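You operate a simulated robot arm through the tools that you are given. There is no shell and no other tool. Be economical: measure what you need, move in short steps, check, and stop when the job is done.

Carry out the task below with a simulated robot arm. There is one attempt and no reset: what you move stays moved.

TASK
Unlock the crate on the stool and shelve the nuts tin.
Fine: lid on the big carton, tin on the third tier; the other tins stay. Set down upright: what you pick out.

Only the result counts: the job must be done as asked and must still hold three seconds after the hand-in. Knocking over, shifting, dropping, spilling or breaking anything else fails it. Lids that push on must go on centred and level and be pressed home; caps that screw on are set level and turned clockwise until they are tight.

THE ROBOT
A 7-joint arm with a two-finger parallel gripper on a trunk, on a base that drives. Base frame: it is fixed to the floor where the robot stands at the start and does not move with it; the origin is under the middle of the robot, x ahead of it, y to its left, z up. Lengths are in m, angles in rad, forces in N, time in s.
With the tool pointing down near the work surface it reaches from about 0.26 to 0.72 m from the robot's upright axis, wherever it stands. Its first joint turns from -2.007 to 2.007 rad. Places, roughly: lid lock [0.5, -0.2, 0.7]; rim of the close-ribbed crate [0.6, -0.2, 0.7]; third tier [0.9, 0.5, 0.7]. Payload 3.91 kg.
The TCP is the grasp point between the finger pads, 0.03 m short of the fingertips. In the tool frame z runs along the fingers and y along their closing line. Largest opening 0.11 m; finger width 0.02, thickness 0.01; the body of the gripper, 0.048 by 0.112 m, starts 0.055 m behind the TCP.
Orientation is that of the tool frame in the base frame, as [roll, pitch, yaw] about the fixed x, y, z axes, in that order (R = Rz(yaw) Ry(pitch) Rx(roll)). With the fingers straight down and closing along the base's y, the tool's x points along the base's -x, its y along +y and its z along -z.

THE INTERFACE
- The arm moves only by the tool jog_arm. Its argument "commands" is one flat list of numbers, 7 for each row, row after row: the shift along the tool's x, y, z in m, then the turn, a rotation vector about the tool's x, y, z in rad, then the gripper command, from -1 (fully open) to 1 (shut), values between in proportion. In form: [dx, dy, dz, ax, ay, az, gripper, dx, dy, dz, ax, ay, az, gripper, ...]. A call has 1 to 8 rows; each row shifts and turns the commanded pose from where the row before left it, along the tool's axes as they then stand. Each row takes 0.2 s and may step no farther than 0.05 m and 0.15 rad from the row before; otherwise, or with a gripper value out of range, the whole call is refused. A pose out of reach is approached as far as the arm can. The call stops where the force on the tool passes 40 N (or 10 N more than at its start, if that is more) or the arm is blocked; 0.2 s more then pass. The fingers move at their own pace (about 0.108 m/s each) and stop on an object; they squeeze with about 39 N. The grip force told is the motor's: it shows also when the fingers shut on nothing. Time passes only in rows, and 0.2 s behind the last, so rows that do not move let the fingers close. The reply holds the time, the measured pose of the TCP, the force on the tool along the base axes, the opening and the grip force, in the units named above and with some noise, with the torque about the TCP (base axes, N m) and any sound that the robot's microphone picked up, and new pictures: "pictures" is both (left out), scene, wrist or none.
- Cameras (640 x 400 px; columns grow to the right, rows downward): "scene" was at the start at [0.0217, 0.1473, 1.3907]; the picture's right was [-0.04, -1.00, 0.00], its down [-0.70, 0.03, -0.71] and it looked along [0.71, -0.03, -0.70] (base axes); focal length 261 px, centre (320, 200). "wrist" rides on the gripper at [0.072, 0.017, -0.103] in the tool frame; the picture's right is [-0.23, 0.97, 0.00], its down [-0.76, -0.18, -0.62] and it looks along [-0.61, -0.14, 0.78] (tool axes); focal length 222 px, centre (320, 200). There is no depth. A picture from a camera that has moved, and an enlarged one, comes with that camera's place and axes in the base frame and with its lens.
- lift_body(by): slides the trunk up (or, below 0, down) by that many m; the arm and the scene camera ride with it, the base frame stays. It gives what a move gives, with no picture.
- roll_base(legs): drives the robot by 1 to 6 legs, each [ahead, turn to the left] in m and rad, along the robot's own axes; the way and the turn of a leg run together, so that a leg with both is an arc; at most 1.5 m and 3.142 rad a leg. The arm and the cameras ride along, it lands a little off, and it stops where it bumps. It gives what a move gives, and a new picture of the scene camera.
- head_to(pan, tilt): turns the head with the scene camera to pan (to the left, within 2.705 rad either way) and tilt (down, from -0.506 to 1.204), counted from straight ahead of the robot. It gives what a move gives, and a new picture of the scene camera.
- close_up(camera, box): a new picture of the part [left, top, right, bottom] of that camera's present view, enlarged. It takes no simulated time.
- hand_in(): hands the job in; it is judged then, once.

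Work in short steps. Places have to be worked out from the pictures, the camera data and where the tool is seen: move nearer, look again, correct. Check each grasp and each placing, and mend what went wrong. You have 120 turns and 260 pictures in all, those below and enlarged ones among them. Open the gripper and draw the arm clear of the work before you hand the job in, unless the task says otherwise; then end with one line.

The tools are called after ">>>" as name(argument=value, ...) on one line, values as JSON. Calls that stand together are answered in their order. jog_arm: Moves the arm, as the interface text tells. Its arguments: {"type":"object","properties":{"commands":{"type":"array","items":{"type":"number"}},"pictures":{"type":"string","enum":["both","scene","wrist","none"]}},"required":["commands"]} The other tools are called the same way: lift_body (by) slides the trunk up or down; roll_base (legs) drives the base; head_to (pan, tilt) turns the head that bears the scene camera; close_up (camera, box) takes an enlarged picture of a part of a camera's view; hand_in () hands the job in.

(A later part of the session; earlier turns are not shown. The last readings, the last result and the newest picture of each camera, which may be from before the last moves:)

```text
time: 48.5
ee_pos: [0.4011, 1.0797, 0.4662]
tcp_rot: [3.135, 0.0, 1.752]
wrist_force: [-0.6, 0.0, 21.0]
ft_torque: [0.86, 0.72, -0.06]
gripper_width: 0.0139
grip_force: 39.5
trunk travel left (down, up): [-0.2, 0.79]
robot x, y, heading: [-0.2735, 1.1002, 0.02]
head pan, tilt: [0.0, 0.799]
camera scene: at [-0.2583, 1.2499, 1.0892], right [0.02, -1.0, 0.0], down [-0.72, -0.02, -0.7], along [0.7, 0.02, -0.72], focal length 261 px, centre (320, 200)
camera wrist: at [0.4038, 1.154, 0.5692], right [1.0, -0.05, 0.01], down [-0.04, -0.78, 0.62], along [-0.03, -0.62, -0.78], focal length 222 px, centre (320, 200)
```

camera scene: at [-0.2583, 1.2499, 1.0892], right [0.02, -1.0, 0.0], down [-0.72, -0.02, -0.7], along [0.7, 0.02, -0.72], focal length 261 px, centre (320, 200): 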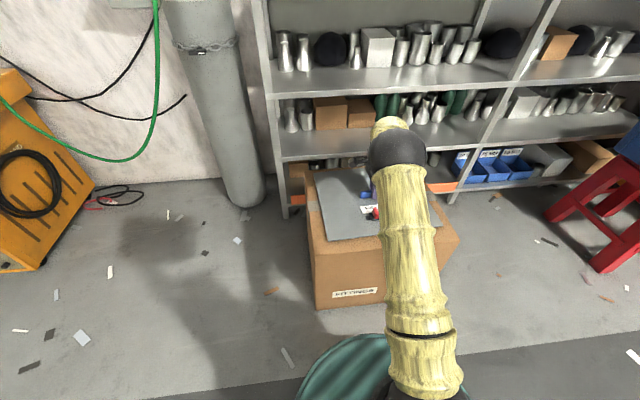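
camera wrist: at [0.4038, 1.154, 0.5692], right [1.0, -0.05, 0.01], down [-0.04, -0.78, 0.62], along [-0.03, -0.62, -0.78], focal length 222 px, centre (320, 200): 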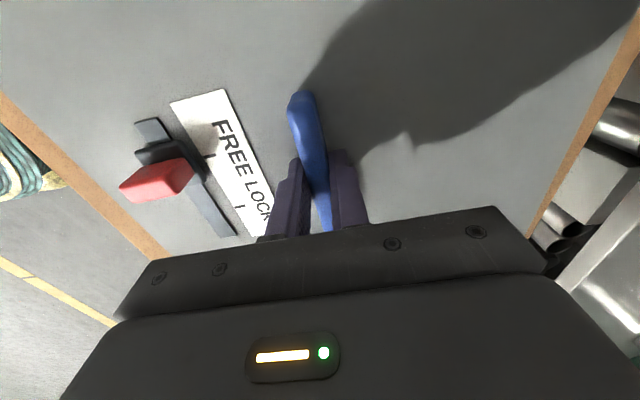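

The lid lies on the carton with margin around it (21 N contact). I ease the press, open, and rise to check.

>>> jog_arm(commands=[0, 0, -0.005, 0, 0, 0, 1, 0, 0, 0, 0, 0, 0, -0.3, 0, 0, 0, 0, 0, 0, -0.3, 0, 0, -0.03, 0, 0, 0, -0.3, 0, 0, -0.04, 0, 0, 0, -0.3, 0, 0, -0.04, 0, 0, 0, -0.3, 0, 0, -0.04, 0, 0, 0, -0.3], pictures="both")

```text
time: 50.1
ee_pos: [0.4008, 1.0806, 0.6184]
tcp_rot: [-3.141, 0.001, 1.752]
wrist_force: [-0.4, -0.4, 0.0]
ft_torque: [0.01, 0.0, 0.01]
gripper_width: 0.0712
grip_force: 0.1
trunk travel left (down, up): [-0.2, 0.79]
robot x, y, heading: [-0.2745, 1.0991, 0.02]
head pan, tilt: [0.0, 0.799]
camera scene: at [-0.2565, 1.25, 1.0887], right [0.02, -1.0, 0.0], down [-0.72, -0.02, -0.7], along [0.7, 0.02, -0.72], focal length 261 px, centre (320, 200)
camera wrist: at [0.4045, 1.1545, 0.722], right [1.0, -0.05, 0.0], down [-0.04, -0.78, 0.62], along [-0.03, -0.62, -0.78], focal length 222 px, centre (320, 200)
```

scene: 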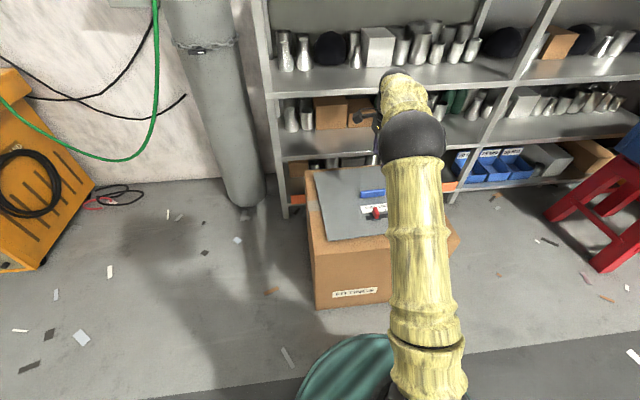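
wrist: 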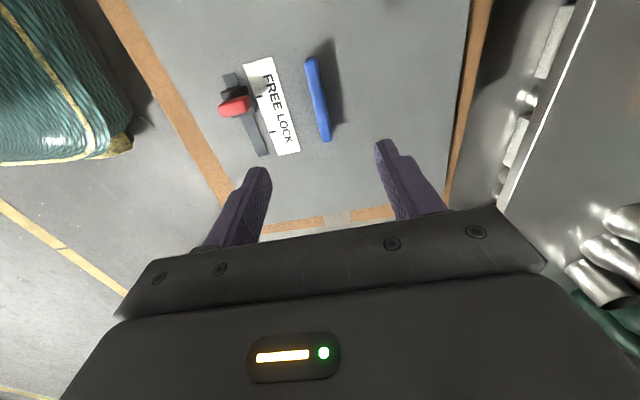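

Lid rests flat on the carton. I raise the trunk, turn the hand back to its former yaw, and return to the crate.

>>> lift_body(by=0.3)

>>> jog_arm(commands=[0, 0, 0, 0, 0, -0.15, -1, 0, 0, 0, 0, 0, -0.15, -1, 0, 0, 0, 0, 0, -0.15, -1, 0, 0, 0, 0, 0, -0.15, -1, 0, 0, 0, 0, 0, -0.15, -1, 0, 0, 0, 0, 0, -0.15, -1, 0, 0, 0, 0, 0, -0.15, -1, 0, 0, 0, 0, 0, -0.15, -1], pictures="none")

>>> jog_arm(commands=[0.03, 0, 0, 0, 0, -0.15, -1, 0.03, 0, 0, 0, 0, -0.15, -1, 0.03, 0, 0, 0, 0, -0.08, -1, 0.03, 0, 0, 0, 0, 0, -1, 0.03, 0, 0, 0, 0, 0, -1], pictures="none")

>>> roll_base(legs=[[-0.05, 0], [0, -1.59], [1.1, 0], [0, 1.5708]])

```text
time: 53.1
ee_pos: [0.4012, 1.0803, 0.9182]
tcp_rot: [3.14, -0.001, 1.752]
wrist_force: [0.7, -0.5, -0.6]
ft_torque: [0.02, -0.02, -0.02]
gripper_width: 0.0714
grip_force: 0.0
trunk travel left (down, up): [-0.5, 0.49]
robot x, y, heading: [-0.2734, 1.1015, 0.023]
head pan, tilt: [0.0, 0.799]
```

```text
time: 55.0
ee_pos: [0.4012, 1.0807, 0.9181]
tcp_rot: [3.142, -0.002, 2.954]
wrist_force: [0.3, 0.5, 0.1]
ft_torque: [0.0, -0.01, 0.0]
gripper_width: 0.1097
grip_force: 0.1
trunk travel left (down, up): [-0.5, 0.49]
robot x, y, heading: [-0.272, 1.0986, 0.021]
head pan, tilt: [0.0, 0.799]
```

```text
time: 56.1
ee_pos: [0.2508, 1.0733, 0.9166]
tcp_rot: [3.141, 0.0, -2.951]
wrist_force: [0.4, 0.2, 1.3]
ft_torque: [-0.02, 0.03, 0.0]
gripper_width: 0.1101
grip_force: 0.1
trunk travel left (down, up): [-0.5, 0.49]
robot x, y, heading: [-0.2738, 1.1009, 0.021]
head pan, tilt: [0.0, 0.799]
```

```text
time: 74.5
ee_pos: [0.2025, -0.0378, 0.9159]
tcp_rot: [3.14, 0.0, -2.972]
wrist_force: [-0.3, -0.2, -0.4]
ft_torque: [-0.02, -0.02, -0.01]
gripper_width: 0.1103
grip_force: 0.1
trunk travel left (down, up): [-0.5, 0.49]
robot x, y, heading: [-0.3219, -0.0012, 0.003]
head pan, tilt: [0.0, 0.799]
camera scene: at [-0.3018, 0.1505, 1.3887], right [0.0, -1.0, 0.0], down [-0.72, 0.0, -0.7], along [0.7, 0.0, -0.72], focal length 261 px, centre (320, 200)
```

scene: 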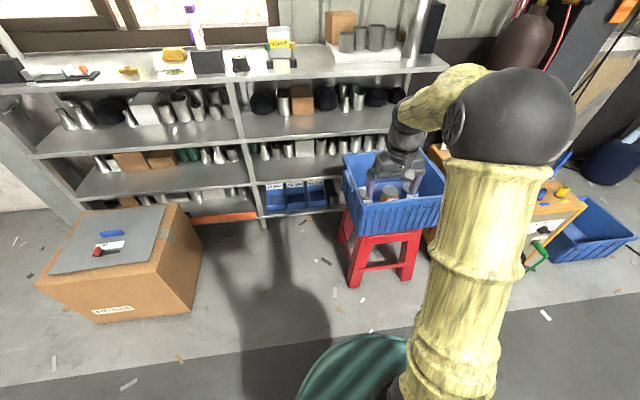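

Lid stays fine on the carton; tins are visible in the crate. I drive 0.3 m forward and look in from above.

>>> roll_base(legs=[[0.3, 0]])

>>> jog_arm(commands=[0.03, -0.035, -0.015, 0, 0, 0, -1, 0.03, -0.035, -0.015, 0, 0, 0, -1, 0.02, -0.035, 0, 0, 0, 0, -1], pictures="both")

>>> close_up(camera="wrist", box=[180, 30, 500, 230])

>>> close_up(camera="scene", box=[330, 150, 490, 250])

```text
time: 76.8
ee_pos: [0.5036, -0.0389, 0.917]
tcp_rot: [-3.139, 0.0, -2.973]
wrist_force: [-1.3, -0.4, 0.4]
ft_torque: [-0.04, 0.03, 0.0]
gripper_width: 0.1102
grip_force: 0.0
trunk travel left (down, up): [-0.5, 0.49]
robot x, y, heading: [-0.0233, -0.0009, 0.002]
head pan, tilt: [0.0, 0.799]
camera scene: at [-0.0006, 0.1507, 1.3887], right [0.0, -1.0, 0.0], down [-0.72, 0.0, -0.7], along [0.7, 0.0, -0.72], focal length 261 px, centre (320, 200)
```

scene: 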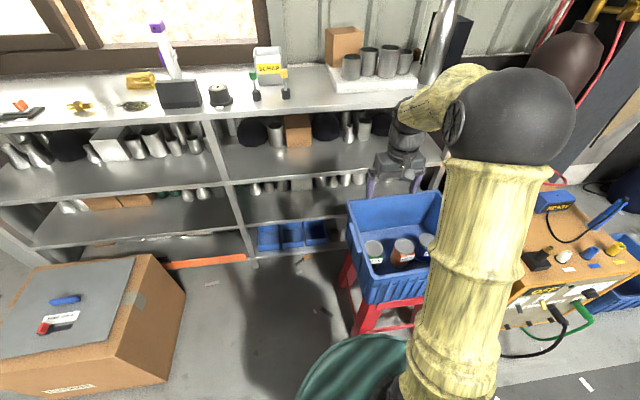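

```text
time: 77.6
ee_pos: [0.4388, -0.1554, 0.9459]
tcp_rot: [3.141, 0.0, -2.973]
wrist_force: [-0.4, 0.0, 0.5]
ft_torque: [-0.01, -0.03, 0.0]
gripper_width: 0.11
grip_force: 0.0
trunk travel left (down, up): [-0.5, 0.49]
robot x, y, heading: [-0.0245, -0.0025, -0.001]
head pan, tilt: [0.0, 0.799]
camera scene: at [-0.0009, 0.1507, 1.3888], right [0.0, -1.0, 0.0], down [-0.72, 0.0, -0.7], along [0.7, 0.0, -0.72], focal length 261 px, centre (320, 200)
camera wrist: at [0.3655, -0.1514, 1.0498], right [0.06, 1.0, 0.0], down [0.78, -0.05, 0.62], along [0.62, -0.04, -0.78], focal length 222 px, centre (320, 200)
```

scene: 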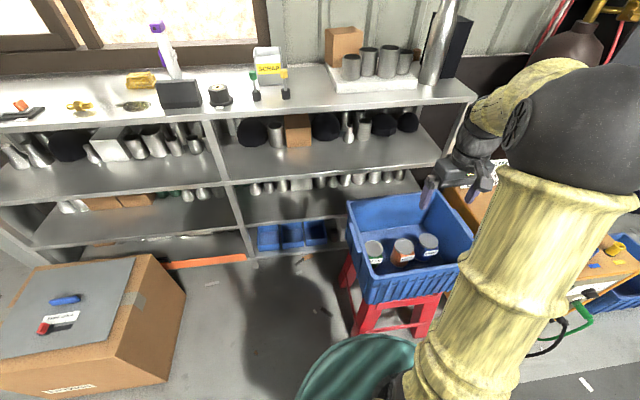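
wrist: 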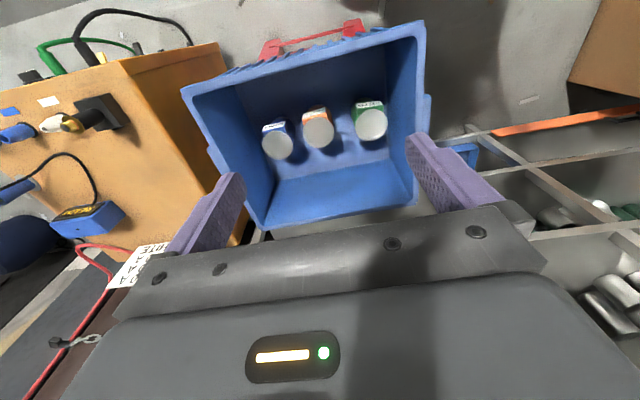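

```text
2.00 times, centred on (340, 130) of wrist
camera zoom: at [0.3655, -0.1514, 1.0498], right [0.06, 1.0, 0.0], down [0.78, -0.05, 0.62], along [0.62, -0.04, -0.78], focal length 444 px, centre (280, 340)
```

zoom: 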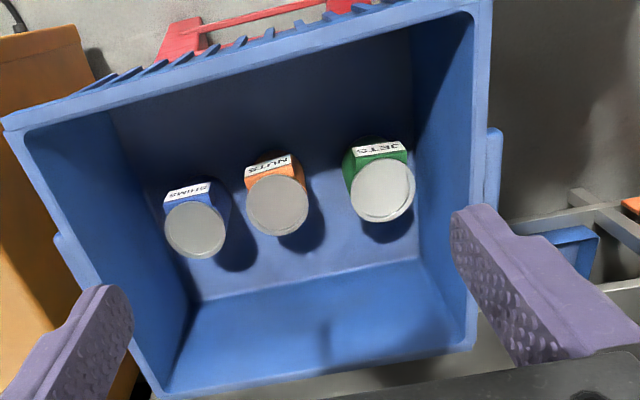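

```text
4.00 times, centred on (410, 200) of scene
camera zoom: at [-0.0009, 0.1507, 1.3888], right [0.0, -1.0, 0.0], down [-0.72, 0.0, -0.7], along [0.7, 0.0, -0.72], focal length 1044 px, centre (-40, 200)
```

zoom: 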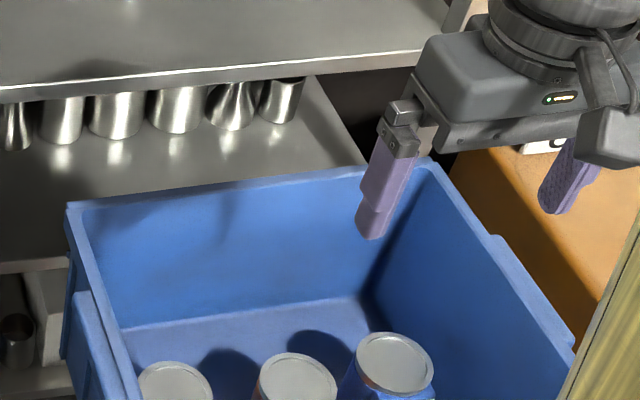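

Inside stand SHIMS (blue), NUTS (orange, middle, at about (0.567, -0.168), lid z about 0.55) and JETS (green). I go over the nuts tin and turn the hand so the fingers close across the row, away from the neighbours.

>>> jog_arm(commands=[-0.042, -0.0117, 0, 0, 0, 0, -1, -0.042, -0.0117, 0, 0, 0, 0, -1, -0.042, -0.0117, 0, 0, 0, 0, -1, 0, 0, 0, 0, 0, 0.15, -1, 0, 0, 0, 0, 0, 0.15, -1, 0, 0, 0, 0, 0, 0.15, -1, 0, 0, 0, 0, 0, 0.15, -1, 0, 0, 0, 0, 0, 0.15, -1], pictures="none")

>>> jog_arm(commands=[0, 0, 0.02, 0, 0, 0.15, -1, 0, 0, 0.04, 0, 0, 0.15, -1, 0, 0, 0.04, 0, 0, 0.15, -1, 0, 0, 0.04, 0, 0, 0.15, -1, 0, 0, 0.02, 0, 0, 0.15, -1, 0, 0, 0.0, 0, 0, 0.07, -1], pictures="both")

>>> close_up(camera="wrist", box=[180, 30, 500, 230])

```text
time: 79.4
ee_pos: [0.5723, -0.1677, 0.945]
tcp_rot: [-3.141, 0.0, 2.557]
wrist_force: [-0.5, 0.2, 0.2]
ft_torque: [0.05, -0.03, 0.02]
gripper_width: 0.1099
grip_force: 0.1
trunk travel left (down, up): [-0.5, 0.49]
robot x, y, heading: [-0.0227, 0.002, 0.0]
head pan, tilt: [0.0, 0.799]
```

```text
time: 80.8
ee_pos: [0.5714, -0.1684, 0.7868]
tcp_rot: [3.141, -0.001, 1.738]
wrist_force: [-0.7, 0.3, 0.5]
ft_torque: [0.02, 0.03, 0.0]
gripper_width: 0.1101
grip_force: 0.1
trunk travel left (down, up): [-0.5, 0.49]
robot x, y, heading: [-0.0232, -0.0017, -0.004]
head pan, tilt: [0.0, 0.799]
camera scene: at [-0.0007, 0.1507, 1.3887], right [0.0, -1.0, 0.0], down [-0.72, 0.0, -0.7], along [0.7, 0.0, -0.72], focal length 261 px, centre (320, 200)
camera wrist: at [0.5762, -0.0948, 0.8902], right [1.0, -0.06, 0.0], down [-0.05, -0.78, 0.62], along [-0.04, -0.62, -0.78], focal length 222 px, centre (320, 200)
```

scene: 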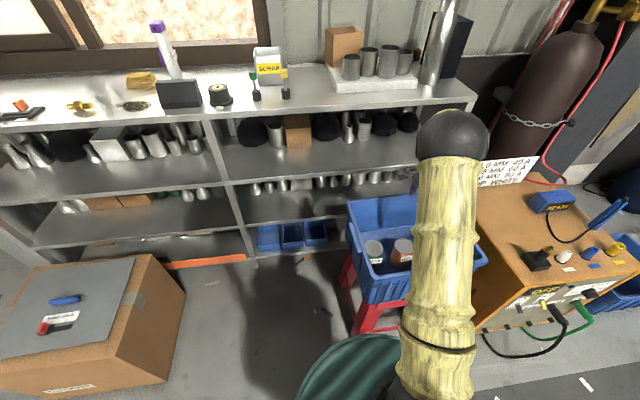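
wrist: 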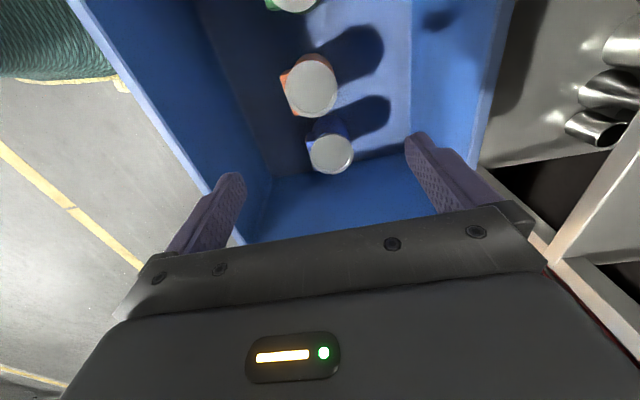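

```text
2.00 times, centred on (340, 130) of wrist
camera zoom: at [0.5762, -0.0948, 0.8902], right [1.0, -0.06, 0.0], down [-0.05, -0.78, 0.62], along [-0.04, -0.62, -0.78], focal length 444 px, centre (280, 340)
```

zoom: 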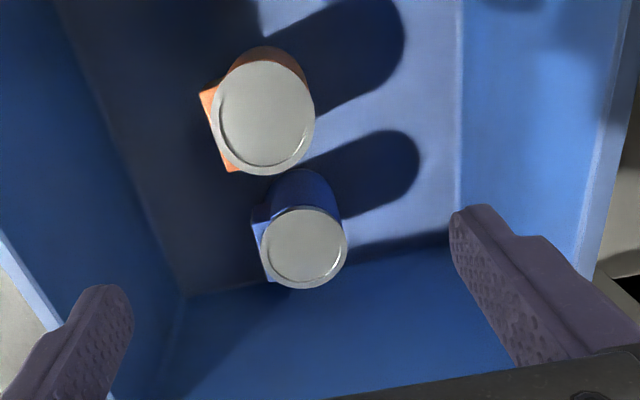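

Nuts tin centre about (0.560, -0.165). I shift over it and descend to just above its lid level, then check.

>>> jog_arm(commands=[0.005, -0.0107, 0.03, 0, 0, 0, -1, 0, 0, 0.05, 0, 0, 0, -1, 0, 0, 0.05, 0, 0, 0, -1, 0, 0, 0.04, 0, 0, 0, -1, 0, 0, 0, 0, 0, 0, -1], pictures="wrist")

>>> close_up(camera="wrist", box=[180, 30, 500, 230])

```text
time: 82.0
ee_pos: [0.5588, -0.1657, 0.6174]
tcp_rot: [-3.141, 0.0, 1.741]
wrist_force: [-0.4, -0.1, -0.3]
ft_torque: [0.02, 0.0, 0.02]
gripper_width: 0.1097
grip_force: 0.1
trunk travel left (down, up): [-0.5, 0.49]
robot x, y, heading: [-0.0198, -0.0013, 0.001]
head pan, tilt: [0.0, 0.799]
camera wrist: at [0.5641, -0.0917, 0.7204], right [1.0, -0.06, 0.0], down [-0.05, -0.78, 0.62], along [-0.04, -0.62, -0.78], focal length 222 px, centre (320, 200)
```

wrist: 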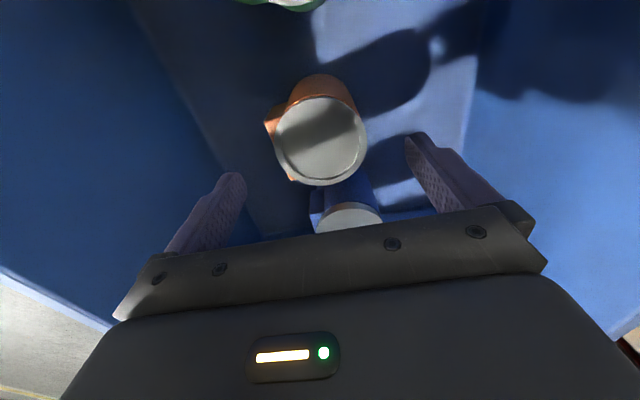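

```text
2.00 times, centred on (340, 130) of wrist
camera zoom: at [0.5641, -0.0917, 0.7204], right [1.0, -0.06, 0.0], down [-0.05, -0.78, 0.62], along [-0.04, -0.62, -0.78], focal length 444 px, centre (280, 340)
```

zoom: 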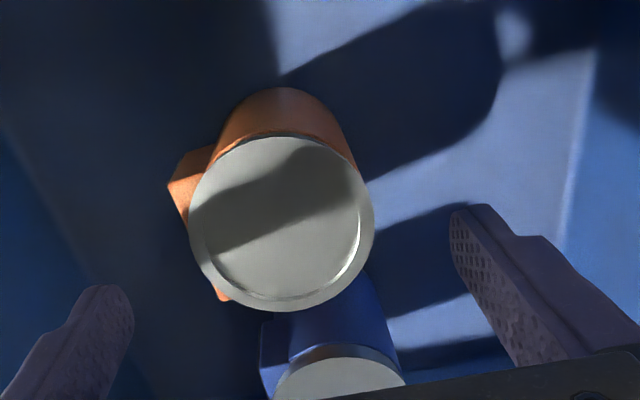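

The tin is centred; its label plate sticks out on the -x side, so I bias 4 mm that way and descend to grip height, then close.

>>> jog_arm(commands=[0, -0.004, 0.04, 0, 0, 0, -1, 0, 0, 0.04, 0, 0, 0, -1, 0, 0, 0.014, 0, 0, 0, -1, 0, 0, 0, 0, 0, 0, -1], pictures="wrist")

```text
time: 83.0
ee_pos: [0.5559, -0.1649, 0.523]
tcp_rot: [-3.141, -0.001, 1.74]
wrist_force: [-0.5, 0.1, -0.2]
ft_torque: [0.02, -0.01, -0.02]
gripper_width: 0.1102
grip_force: 0.1
trunk travel left (down, up): [-0.5, 0.49]
robot x, y, heading: [-0.0255, -0.0015, -0.004]
head pan, tilt: [0.0, 0.799]
camera wrist: at [0.5609, -0.0914, 0.6261], right [1.0, -0.06, 0.0], down [-0.05, -0.78, 0.62], along [-0.04, -0.62, -0.78], focal length 222 px, centre (320, 200)
```

wrist: 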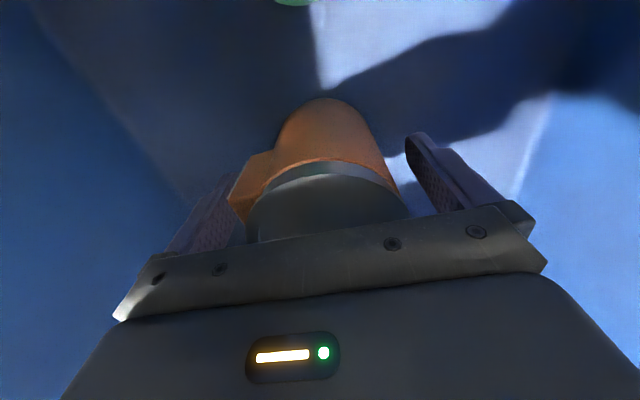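

Both fingers straddle the tin without contact. I close.

>>> jog_arm(commands=[0, 0, 0, 0, 0, 0, 1, 0, 0, 0, 0, 0, 0, 1, 0, 0, 0, 0, 0, 0, 1], pictures="wrist")

```text
time: 83.8
ee_pos: [0.5556, -0.1654, 0.5238]
tcp_rot: [-3.141, 0.0, 1.739]
wrist_force: [0.1, 0.1, 0.2]
ft_torque: [-0.05, -0.13, -0.03]
gripper_width: 0.0675
grip_force: 39.1
trunk travel left (down, up): [-0.5, 0.49]
robot x, y, heading: [-0.0236, 0.0011, -0.001]
head pan, tilt: [0.0, 0.799]
camera wrist: at [0.5608, -0.0913, 0.6263], right [1.0, -0.06, 0.0], down [-0.05, -0.78, 0.62], along [-0.04, -0.62, -0.78], focal length 222 px, centre (320, 200)
```

wrist: 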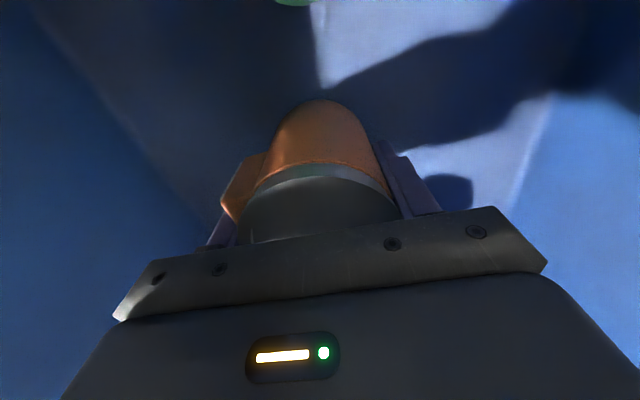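

Gripped at 67 mm. I lift straight up out of the crate.

>>> jog_arm(commands=[0, 0, -0.01, 0, 0, 0, 1, 0, 0, -0.02, 0, 0, 0, 1, 0, 0, -0.03, 0, 0, 0, 1, 0, 0, -0.04, 0, 0, 0, 1, 0, 0, -0.05, 0, 0, 0, 1, 0, 0, -0.05, 0, 0, 0, 1, 0, 0, -0.05, 0, 0, 0, 1, 0, 0, -0.05, 0, 0, 0, 1], pictures="both")

```text
time: 85.6
ee_pos: [0.5546, -0.1671, 0.8226]
tcp_rot: [-3.14, -0.001, 1.74]
wrist_force: [0.1, 0.8, -4.4]
ft_torque: [-0.01, -0.01, 0.0]
gripper_width: 0.0674
grip_force: 38.7
trunk travel left (down, up): [-0.5, 0.49]
robot x, y, heading: [-0.0184, -0.0004, -0.001]
head pan, tilt: [0.0, 0.799]
camera scene: at [-0.0007, 0.1506, 1.3887], right [0.0, -1.0, 0.0], down [-0.72, 0.0, -0.7], along [0.7, 0.0, -0.72], focal length 261 px, centre (320, 200)
camera wrist: at [0.5594, -0.0936, 0.9267], right [1.0, -0.06, 0.0], down [-0.05, -0.78, 0.62], along [-0.04, -0.62, -0.78], focal length 222 px, centre (320, 200)
```

scene: 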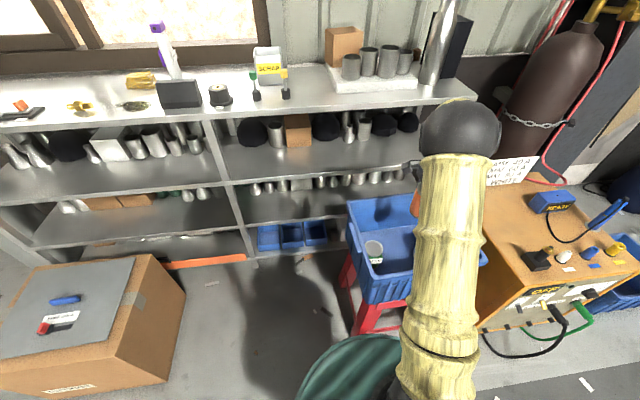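
wrist: 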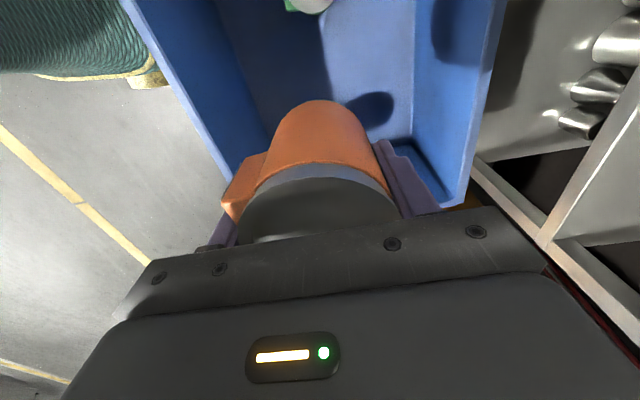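

The nuts tin is out, the others stand. Since the third tier has a board above it, I'll stage the tin on the free end of the lid and regrasp it with a tilted hand. First I back off, tuck the arm in and drive to a stance between carton and shelf.

>>> jog_arm(commands=[0, 0, -0.03, 0, 0, 0, 1, 0, 0, -0.03, 0, 0, 0, 1], pictures="none")

>>> roll_base(legs=[[-0.25, 0]])

>>> jog_arm(commands=[0.0382, -0.025, 0, 0, 0, 0, 1, 0.0382, -0.025, 0, 0, 0, 0, 1, 0.0382, -0.025, 0, 0, 0, 0, 1, 0.0382, -0.025, 0, 0, 0, 0, 1, 0.0382, -0.025, 0, 0, 0, 0, 1], pictures="scene")

```text
time: 86.2
ee_pos: [0.555, -0.168, 0.882]
tcp_rot: [3.141, 0.0, 1.739]
wrist_force: [0.1, 0.1, -4.1]
ft_torque: [0.0, 0.02, -0.02]
gripper_width: 0.0671
grip_force: 39.1
trunk travel left (down, up): [-0.5, 0.49]
robot x, y, heading: [-0.0235, -0.0033, -0.0]
head pan, tilt: [0.0, 0.799]
```

```text
time: 88.2
ee_pos: [0.3044, -0.169, 0.8826]
tcp_rot: [-3.142, 0.0, 1.735]
wrist_force: [-0.2, 0.9, -5.3]
ft_torque: [-0.01, 0.02, 0.01]
gripper_width: 0.0675
grip_force: 39.0
trunk travel left (down, up): [-0.5, 0.49]
robot x, y, heading: [-0.2707, 0.0018, -0.005]
head pan, tilt: [0.0, 0.799]
camera scene: at [-0.2508, 0.1513, 1.3888], right [0.0, -1.0, 0.0], down [-0.72, 0.0, -0.7], along [0.7, 0.0, -0.72], focal length 261 px, centre (320, 200)
```

scene: 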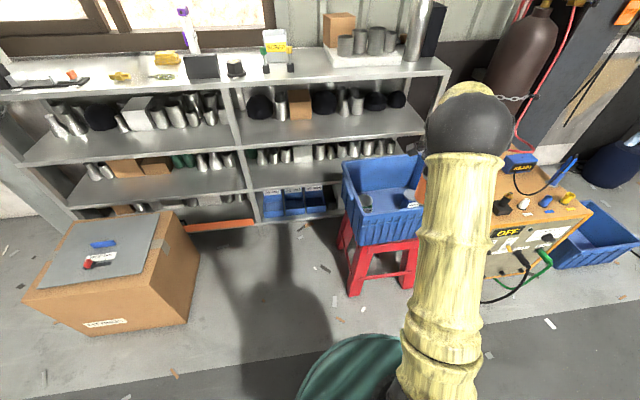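

```text
time: 89.4
ee_pos: [0.1481, -0.0004, 0.8816]
tcp_rot: [3.141, 0.001, 1.737]
wrist_force: [-0.6, -0.2, -4.8]
ft_torque: [0.02, 0.01, 0.0]
gripper_width: 0.0674
grip_force: 38.5
trunk travel left (down, up): [-0.5, 0.49]
robot x, y, heading: [-0.2722, -0.0011, -0.008]
head pan, tilt: [0.0, 0.799]
camera scene: at [-0.251, 0.1515, 1.3887], right [0.0, -1.0, 0.0], down [-0.72, 0.0, -0.7], along [0.7, 0.0, -0.72], focal length 261 px, centre (320, 200)
```

scene: 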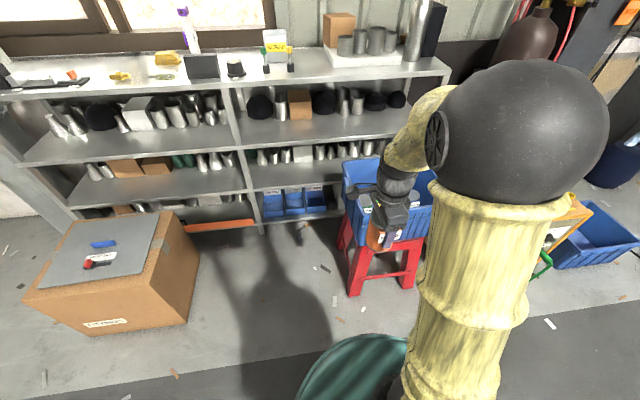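

Tin held upright. Now I turn left about 0.67 rad and drive 0.62 m to about (0.22, 0.38).

>>> roll_base(legs=[[0, 0.67], [0.62, 0]])

>>> head_to(pan=0.6, tilt=0.9)

>>> head_to(pan=-0.6, tilt=0.7)

```text
time: 96.0
ee_pos: [0.5477, 0.6445, 0.8807]
tcp_rot: [-3.141, -0.001, 2.408]
wrist_force: [-0.1, -0.2, -4.2]
ft_torque: [-0.02, 0.03, -0.02]
gripper_width: 0.0675
grip_force: 38.7
trunk travel left (down, up): [-0.5, 0.49]
robot x, y, heading: [0.2175, 0.3856, 0.669]
head pan, tilt: [0.0, 0.799]
camera scene: at [0.1388, 0.5154, 1.3887], right [0.62, -0.79, 0.0], down [-0.56, -0.44, -0.7], along [0.55, 0.43, -0.72], focal length 261 px, centre (320, 200)
```

scene: 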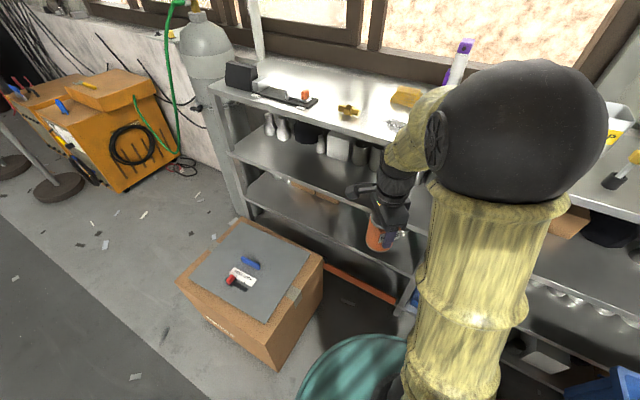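

```text
time: 97.0
ee_pos: [0.5481, 0.6453, 0.8818]
tcp_rot: [3.141, 0.0, 2.41]
wrist_force: [0.0, 0.0, -5.7]
ft_torque: [-0.02, -0.01, 0.03]
gripper_width: 0.0672
grip_force: 39.0
trunk travel left (down, up): [-0.5, 0.49]
robot x, y, heading: [0.2191, 0.3889, 0.667]
head pan, tilt: [0.6, 0.901]
camera scene: at [0.098, 0.5374, 1.3808], right [0.95, -0.3, 0.0], down [-0.23, -0.75, -0.62], along [0.19, 0.59, -0.78], focal length 261 px, centre (320, 200)
```

scene: 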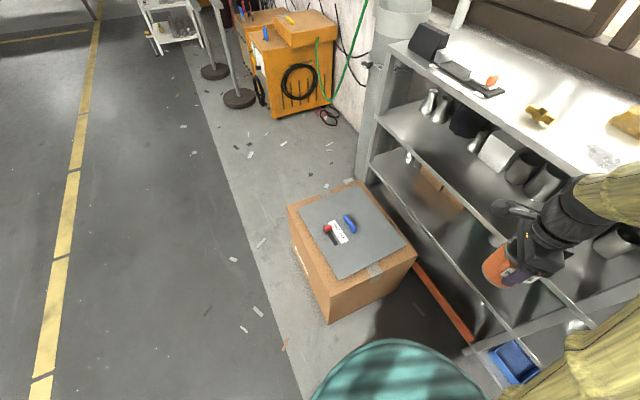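

```text
time: 98.3
ee_pos: [0.5488, 0.6444, 0.8799]
tcp_rot: [3.141, -0.001, 2.408]
wrist_force: [-0.4, 0.4, -4.7]
ft_torque: [0.03, -0.03, -0.01]
gripper_width: 0.0675
grip_force: 39.6
trunk travel left (down, up): [-0.5, 0.49]
robot x, y, heading: [0.2183, 0.3832, 0.67]
head pan, tilt: [-0.6, 0.7]
camera scene: at [0.1602, 0.4711, 1.397], right [0.07, -1.0, 0.0], down [-0.64, -0.04, -0.76], along [0.76, 0.05, -0.64], focal length 261 px, centre (320, 200)
```

scene: 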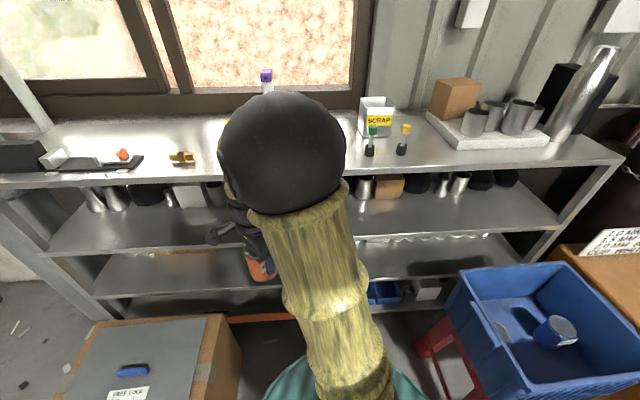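

One tin in the crate looks tilted in this view; I zoom in to check.

>>> close_up(camera="scene", box=[450, 250, 640, 370])

>>> close_up(camera="scene", box=[330, 150, 570, 300])

```text
3.33 times, centred on (545, 310) of scene
camera zoom: at [0.1602, 0.4711, 1.397], right [0.07, -1.0, 0.0], down [-0.64, -0.04, -0.76], along [0.76, 0.05, -0.64], focal length 870 px, centre (-430, -167)
```

zoom: 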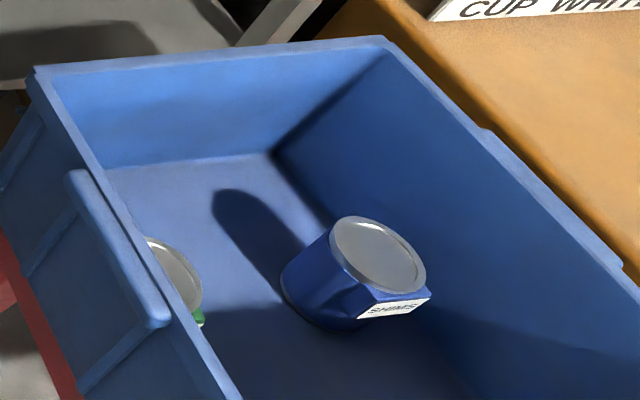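

```text
2.67 times, centred on (450, 225) of scene
camera zoom: at [0.1602, 0.4711, 1.397], right [0.07, -1.0, 0.0], down [-0.64, -0.04, -0.76], along [0.76, 0.05, -0.64], focal length 696 px, centre (-27, 133)
```

zoom: 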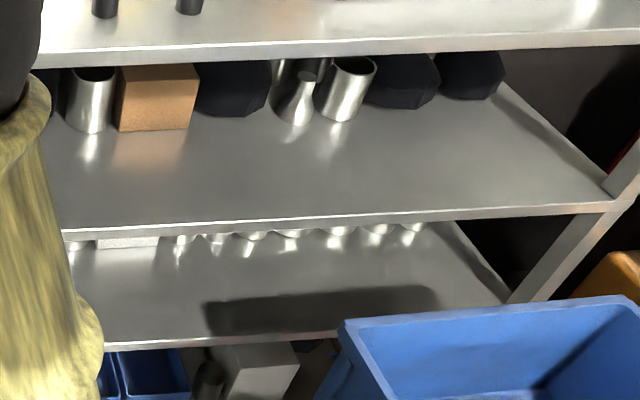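

Both remaining tins stand upright (just perspective), and the front of the third tier is clear. I carry the tin over the lid's free south end (0.427, 0.955) and turn the hand to the neutral outward yaw.

>>> jog_arm(commands=[0.0425, 0.0213, 0, 0, 0, 0, 1, 0.0425, 0.0213, 0, 0, 0, 0, 1, 0.0425, 0.0213, 0, 0, 0, 0, 1, 0.0425, 0.0213, 0, 0, 0, 0, 1, 0.0425, 0.0213, 0, 0, 0, 0, 1, 0.0425, 0.0213, 0, 0, 0, 0, 1, 0.0425, 0.0213, 0, 0, 0, 0, 1], pictures="none")

>>> jog_arm(commands=[0, 0, 0, 0, 0, -0.15, 1, 0, 0, 0, 0, 0, -0.15, 1, 0, 0, 0, 0, 0, -0.15, 1, 0, 0, 0, 0, 0, -0.15, 1, 0, 0, 0, 0, 0, -0.15, 1, 0, 0, 0, 0, 0, -0.15, 1, 0, 0, 0, 0, 0, -0.15, 1], pictures="none")

>>> jog_arm(commands=[0, 0, 0, 0, 0, -0.15, 1, 0, 0, 0, 0, 0, -0.15, 1, 0, 0, 0, 0, 0, -0.15, 1, 0, 0, 0, 0, 0, -0.15, 1, 0, 0, 0, 0, 0, -0.15, 1, 0, 0, 0, 0, 0, -0.15, 1], pictures="none")

>>> head_to(pan=0.5, tilt=0.9)

```text
time: 100.0
ee_pos: [0.426, 0.9549, 0.8802]
tcp_rot: [-3.141, 0.001, 2.409]
wrist_force: [0.1, 0.0, -4.4]
ft_torque: [-0.01, 0.05, -0.01]
gripper_width: 0.0673
grip_force: 38.7
trunk travel left (down, up): [-0.5, 0.49]
robot x, y, heading: [0.2183, 0.3863, 0.672]
head pan, tilt: [-0.6, 0.7]
```

```text
time: 101.5
ee_pos: [0.4262, 0.9537, 0.881]
tcp_rot: [3.141, 0.0, -2.824]
wrist_force: [0.7, 0.6, -4.3]
ft_torque: [0.02, 0.02, 0.03]
gripper_width: 0.0673
grip_force: 38.8
trunk travel left (down, up): [-0.5, 0.49]
robot x, y, heading: [0.2203, 0.383, 0.67]
head pan, tilt: [-0.6, 0.7]
```

```text
time: 103.0
ee_pos: [0.4265, 0.9546, 0.8796]
tcp_rot: [-3.141, -0.003, -1.923]
wrist_force: [-0.5, 0.2, -5.1]
ft_torque: [0.0, -0.03, 0.01]
gripper_width: 0.0672
grip_force: 38.8
trunk travel left (down, up): [-0.5, 0.49]
robot x, y, heading: [0.2176, 0.3902, 0.665]
head pan, tilt: [-0.6, 0.7]
```

```text
time: 104.3
ee_pos: [0.4261, 0.9548, 0.8806]
tcp_rot: [-3.14, -0.001, -1.926]
wrist_force: [-0.5, 0.2, -4.0]
ft_torque: [-0.02, 0.05, 0.01]
gripper_width: 0.0676
grip_force: 39.2
trunk travel left (down, up): [-0.5, 0.49]
robot x, y, heading: [0.2155, 0.3831, 0.672]
head pan, tilt: [0.499, 0.901]
camera scene: at [0.105, 0.5351, 1.3808], right [0.92, -0.39, 0.0], down [-0.31, -0.72, -0.62], along [0.24, 0.57, -0.78], focal length 261 px, centre (320, 200)
```

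scene: 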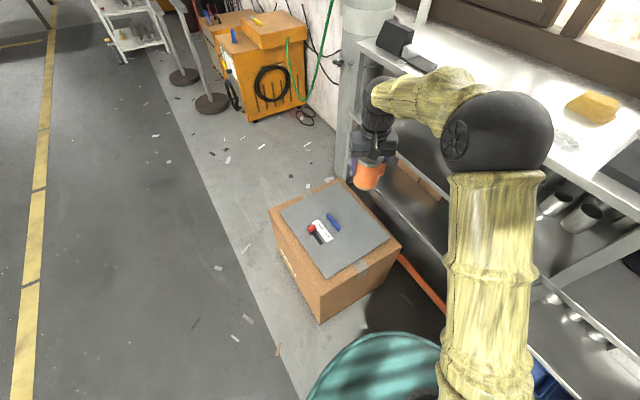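

Clear path below. I lower the trunk 0.3 m and look again before the last centimetres.

>>> lift_body(by=-0.3)

>>> jog_arm(commands=[0, 0, 0.02, 0, 0, 0, 1], pictures="both")

>>> close_up(camera="scene", box=[240, 120, 480, 320])

```text
time: 107.3
ee_pos: [0.4259, 0.954, 0.5806]
tcp_rot: [-3.141, -0.001, -1.924]
wrist_force: [1.2, 1.6, -4.2]
ft_torque: [0.0, -0.01, 0.02]
gripper_width: 0.0675
grip_force: 38.7
trunk travel left (down, up): [-0.2, 0.79]
robot x, y, heading: [0.2139, 0.3881, 0.673]
head pan, tilt: [0.499, 0.901]
```

```text
time: 107.7
ee_pos: [0.4264, 0.9553, 0.5614]
tcp_rot: [-3.14, 0.0, -1.925]
wrist_force: [0.0, 0.8, -3.9]
ft_torque: [-0.03, -0.04, 0.01]
gripper_width: 0.0674
grip_force: 39.0
trunk travel left (down, up): [-0.2, 0.79]
robot x, y, heading: [0.2184, 0.3846, 0.675]
head pan, tilt: [0.499, 0.901]
camera scene: at [0.1049, 0.5348, 1.0808], right [0.92, -0.39, 0.0], down [-0.31, -0.72, -0.62], along [0.24, 0.57, -0.78], focal length 261 px, centre (320, 200)
camera wrist: at [0.3853, 0.8929, 0.6642], right [-0.83, 0.55, 0.0], down [0.43, 0.65, 0.62], along [0.34, 0.52, -0.78], focal length 222 px, centre (320, 200)
```

scene: 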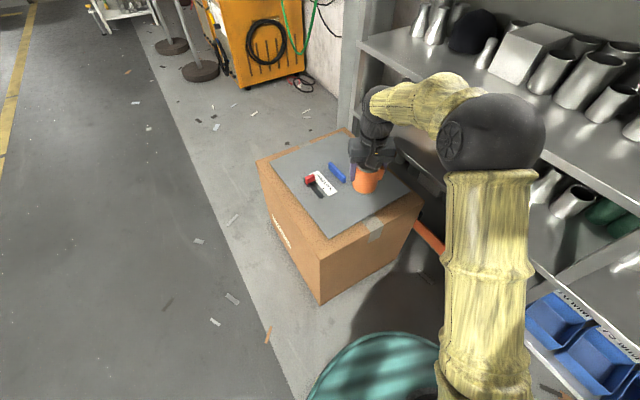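
wrist: 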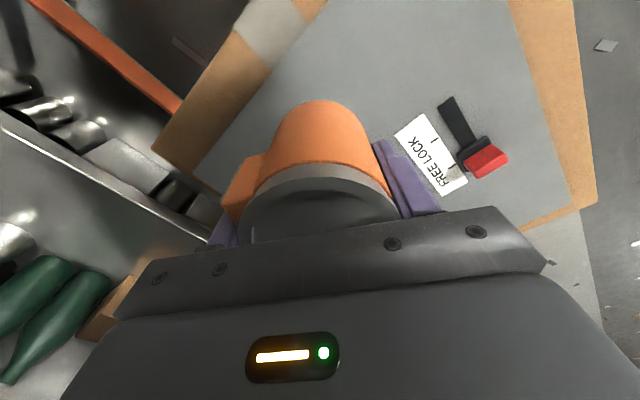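

```text
2.00 times, centred on (360, 220) of scene
camera zoom: at [0.1049, 0.5348, 1.0808], right [0.92, -0.39, 0.0], down [-0.31, -0.72, -0.62], along [0.24, 0.57, -0.78], focal length 522 px, centre (240, 160)
```

zoom: 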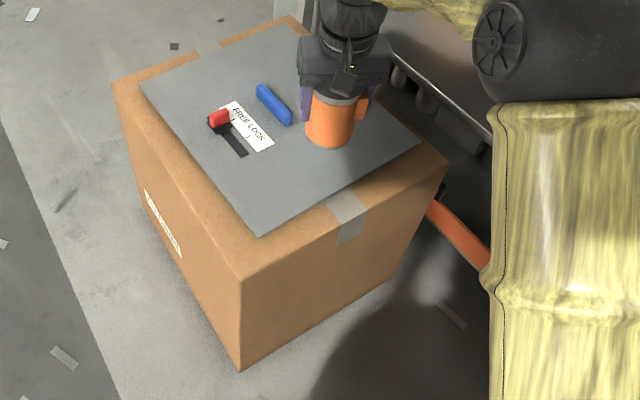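

The tin hangs over free lid area. I descend in small steps until it touches.

>>> jog_arm(commands=[0, 0, 0.02, 0, 0, 0, 1, 0, 0, 0.01, 0, 0, 0, 1, 0, 0, 0.008, 0, 0, 0, 1, 0, 0, 0.005, 0, 0, 0, 1, 0, 0, 0, 0, 0, 0, 1], pictures="none")

```text
time: 108.9
ee_pos: [0.426, 0.9556, 0.5167]
tcp_rot: [3.141, 0.001, -1.925]
wrist_force: [-0.1, 0.9, -3.6]
ft_torque: [0.0, 0.02, -0.02]
gripper_width: 0.0674
grip_force: 38.9
trunk travel left (down, up): [-0.2, 0.79]
robot x, y, heading: [0.2168, 0.3831, 0.665]
head pan, tilt: [0.499, 0.901]
```

>>> jog_arm(commands=[0, 0, 0.004, 0, 0, 0, 1, 0, 0, 0.004, 0, 0, 0, 1, 0, 0, 0.004, 0, 0, 0, 1, 0, 0, 0, 0, 0, 0, 1], pictures="none")

>>> close_up(camera="scene", box=[320, 120, 440, 220])

```text
time: 109.9
ee_pos: [0.4269, 0.9547, 0.5047]
tcp_rot: [-3.14, -0.002, -1.925]
wrist_force: [-0.2, -0.2, -3.0]
ft_torque: [0.0, 0.0, 0.0]
gripper_width: 0.0675
grip_force: 39.1
trunk travel left (down, up): [-0.2, 0.79]
robot x, y, heading: [0.2162, 0.3845, 0.668]
head pan, tilt: [0.499, 0.901]
```

```text
4.00 times, centred on (380, 170) of scene
camera zoom: at [0.1049, 0.535, 1.0808], right [0.92, -0.39, 0.0], down [-0.31, -0.72, -0.62], along [0.24, 0.57, -0.78], focal length 1044 px, centre (80, 320)
```

zoom: 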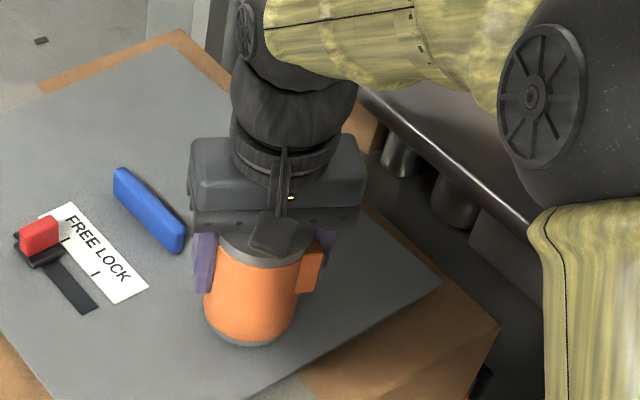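

Nearly down; a few more millimetres.

>>> jog_arm(commands=[0, 0, 0.003, 0, 0, 0, 1, 0, 0, 0.003, 0, 0, 0, 1, 0, 0, 0.003, 0, 0, 0, 1, 0, 0, 0, 0, 0, 0, 1], pictures="none")

```text
time: 110.9
ee_pos: [0.4265, 0.9548, 0.4995]
tcp_rot: [3.141, 0.001, -1.925]
wrist_force: [0.7, -2.3, 13.1]
ft_torque: [-0.66, 0.04, -0.06]
gripper_width: 0.0676
grip_force: 39.2
trunk travel left (down, up): [-0.2, 0.79]
robot x, y, heading: [0.2186, 0.3845, 0.67]
head pan, tilt: [0.499, 0.901]
```

Contact at 13 N. I open and rise.

>>> jog_arm(commands=[0, 0, -0.002, 0, 0, 0, 1, 0, 0, 0, 0, 0, 0, -1, 0, 0, 0, 0, 0, 0, -1, 0, 0, -0.03, 0, 0, 0, -1, 0, 0, -0.04, 0, 0, 0, -1, 0, 0, -0.04, 0, 0, 0, -1, 0, 0, -0.03, 0, 0, 0, -1], pictures="both")

>>> close_up(camera="wrist", box=[180, 30, 500, 230])

```text
time: 112.5
ee_pos: [0.4259, 0.9531, 0.6402]
tcp_rot: [3.141, -0.001, -1.925]
wrist_force: [0.7, 0.0, 0.6]
ft_torque: [0.01, 0.0, 0.02]
gripper_width: 0.11
grip_force: 0.0
trunk travel left (down, up): [-0.2, 0.79]
robot x, y, heading: [0.2176, 0.3838, 0.664]
head pan, tilt: [0.499, 0.901]
camera scene: at [0.1049, 0.5348, 1.0808], right [0.92, -0.39, 0.0], down [-0.31, -0.72, -0.62], along [0.24, 0.57, -0.78], focal length 261 px, centre (320, 200)
camera wrist: at [0.3853, 0.8913, 0.7437], right [-0.83, 0.55, 0.0], down [0.43, 0.65, 0.62], along [0.34, 0.52, -0.78], focal length 222 px, centre (320, 200)
```

scene: 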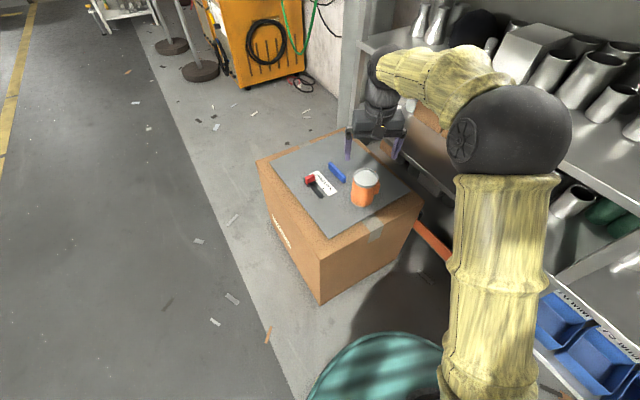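
wrist: 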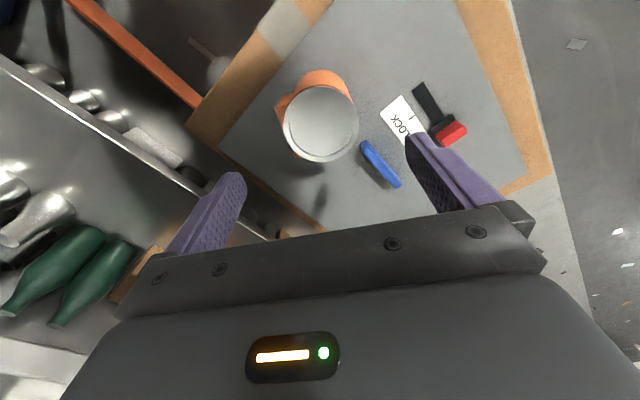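

```text
2.00 times, centred on (340, 130) of wrist
camera zoom: at [0.3853, 0.8913, 0.7437], right [-0.83, 0.55, 0.0], down [0.43, 0.65, 0.62], along [0.34, 0.52, -0.78], focal length 444 px, centre (280, 340)
```

zoom: 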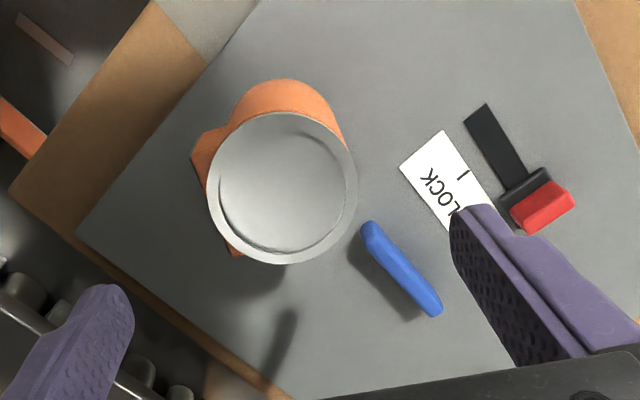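

Tin stands upright on the lid. I tilt the hand 45° (fingers pointing outward-down) and back off toward the robot for a slanted regrasp.

>>> jog_arm(commands=[0, 0, 0, 0, -0.15, 0, -1, 0, 0, 0, 0, -0.15, 0, -1, 0, 0, 0, 0, -0.15, 0, -1, 0, 0, 0, 0, -0.15, 0, -1, 0, 0, 0, 0, -0.15, 0, -1, 0.034, 0, -0.009, 0, -0.035, 0, -1, 0.034, 0, -0.009, 0, 0, 0, -1, 0.033, 0, -0.0085, 0, 0, 0, -1], pictures="both")

>>> close_up(camera="scene", box=[300, 100, 480, 240])

```text
time: 114.3
ee_pos: [0.3959, 0.87, 0.5866]
tcp_rot: [-3.14, 0.784, -1.926]
wrist_force: [0.3, -0.4, 1.4]
ft_torque: [0.01, 0.04, 0.0]
gripper_width: 0.1099
grip_force: 0.0
trunk travel left (down, up): [-0.2, 0.79]
robot x, y, heading: [0.2159, 0.3848, 0.668]
head pan, tilt: [0.499, 0.901]
camera scene: at [0.1048, 0.5347, 1.0808], right [0.92, -0.39, 0.0], down [-0.31, -0.72, -0.62], along [0.24, 0.57, -0.78], focal length 261 px, centre (320, 200)
camera wrist: at [0.3375, 0.7591, 0.6085], right [-0.86, 0.49, 0.16], down [0.2, 0.03, 0.98], along [0.47, 0.87, -0.12], focal length 222 px, centre (320, 200)
```

scene: 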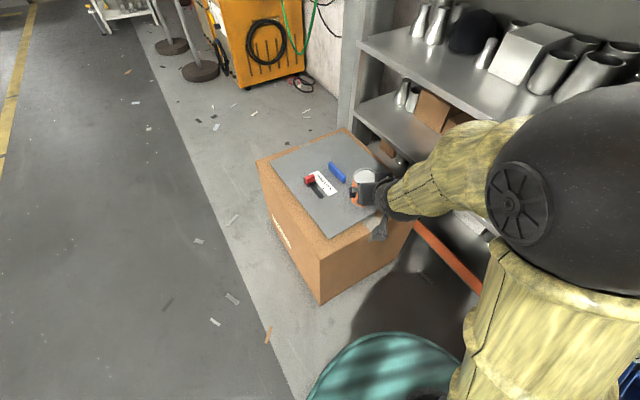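
wrist: 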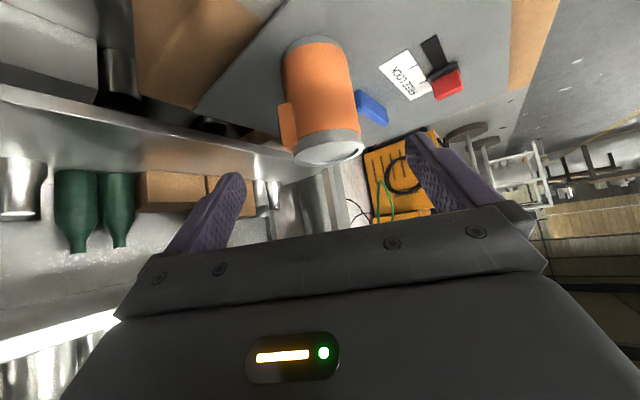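

```text
2.86 times, centred on (390, 170) of scene
camera zoom: at [0.1048, 0.5347, 1.0808], right [0.92, -0.39, 0.0], down [-0.31, -0.72, -0.62], along [0.24, 0.57, -0.78], focal length 746 px, centre (120, 286)
```

zoom: 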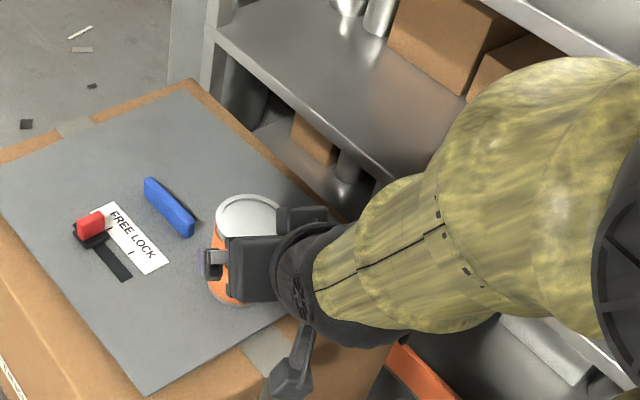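

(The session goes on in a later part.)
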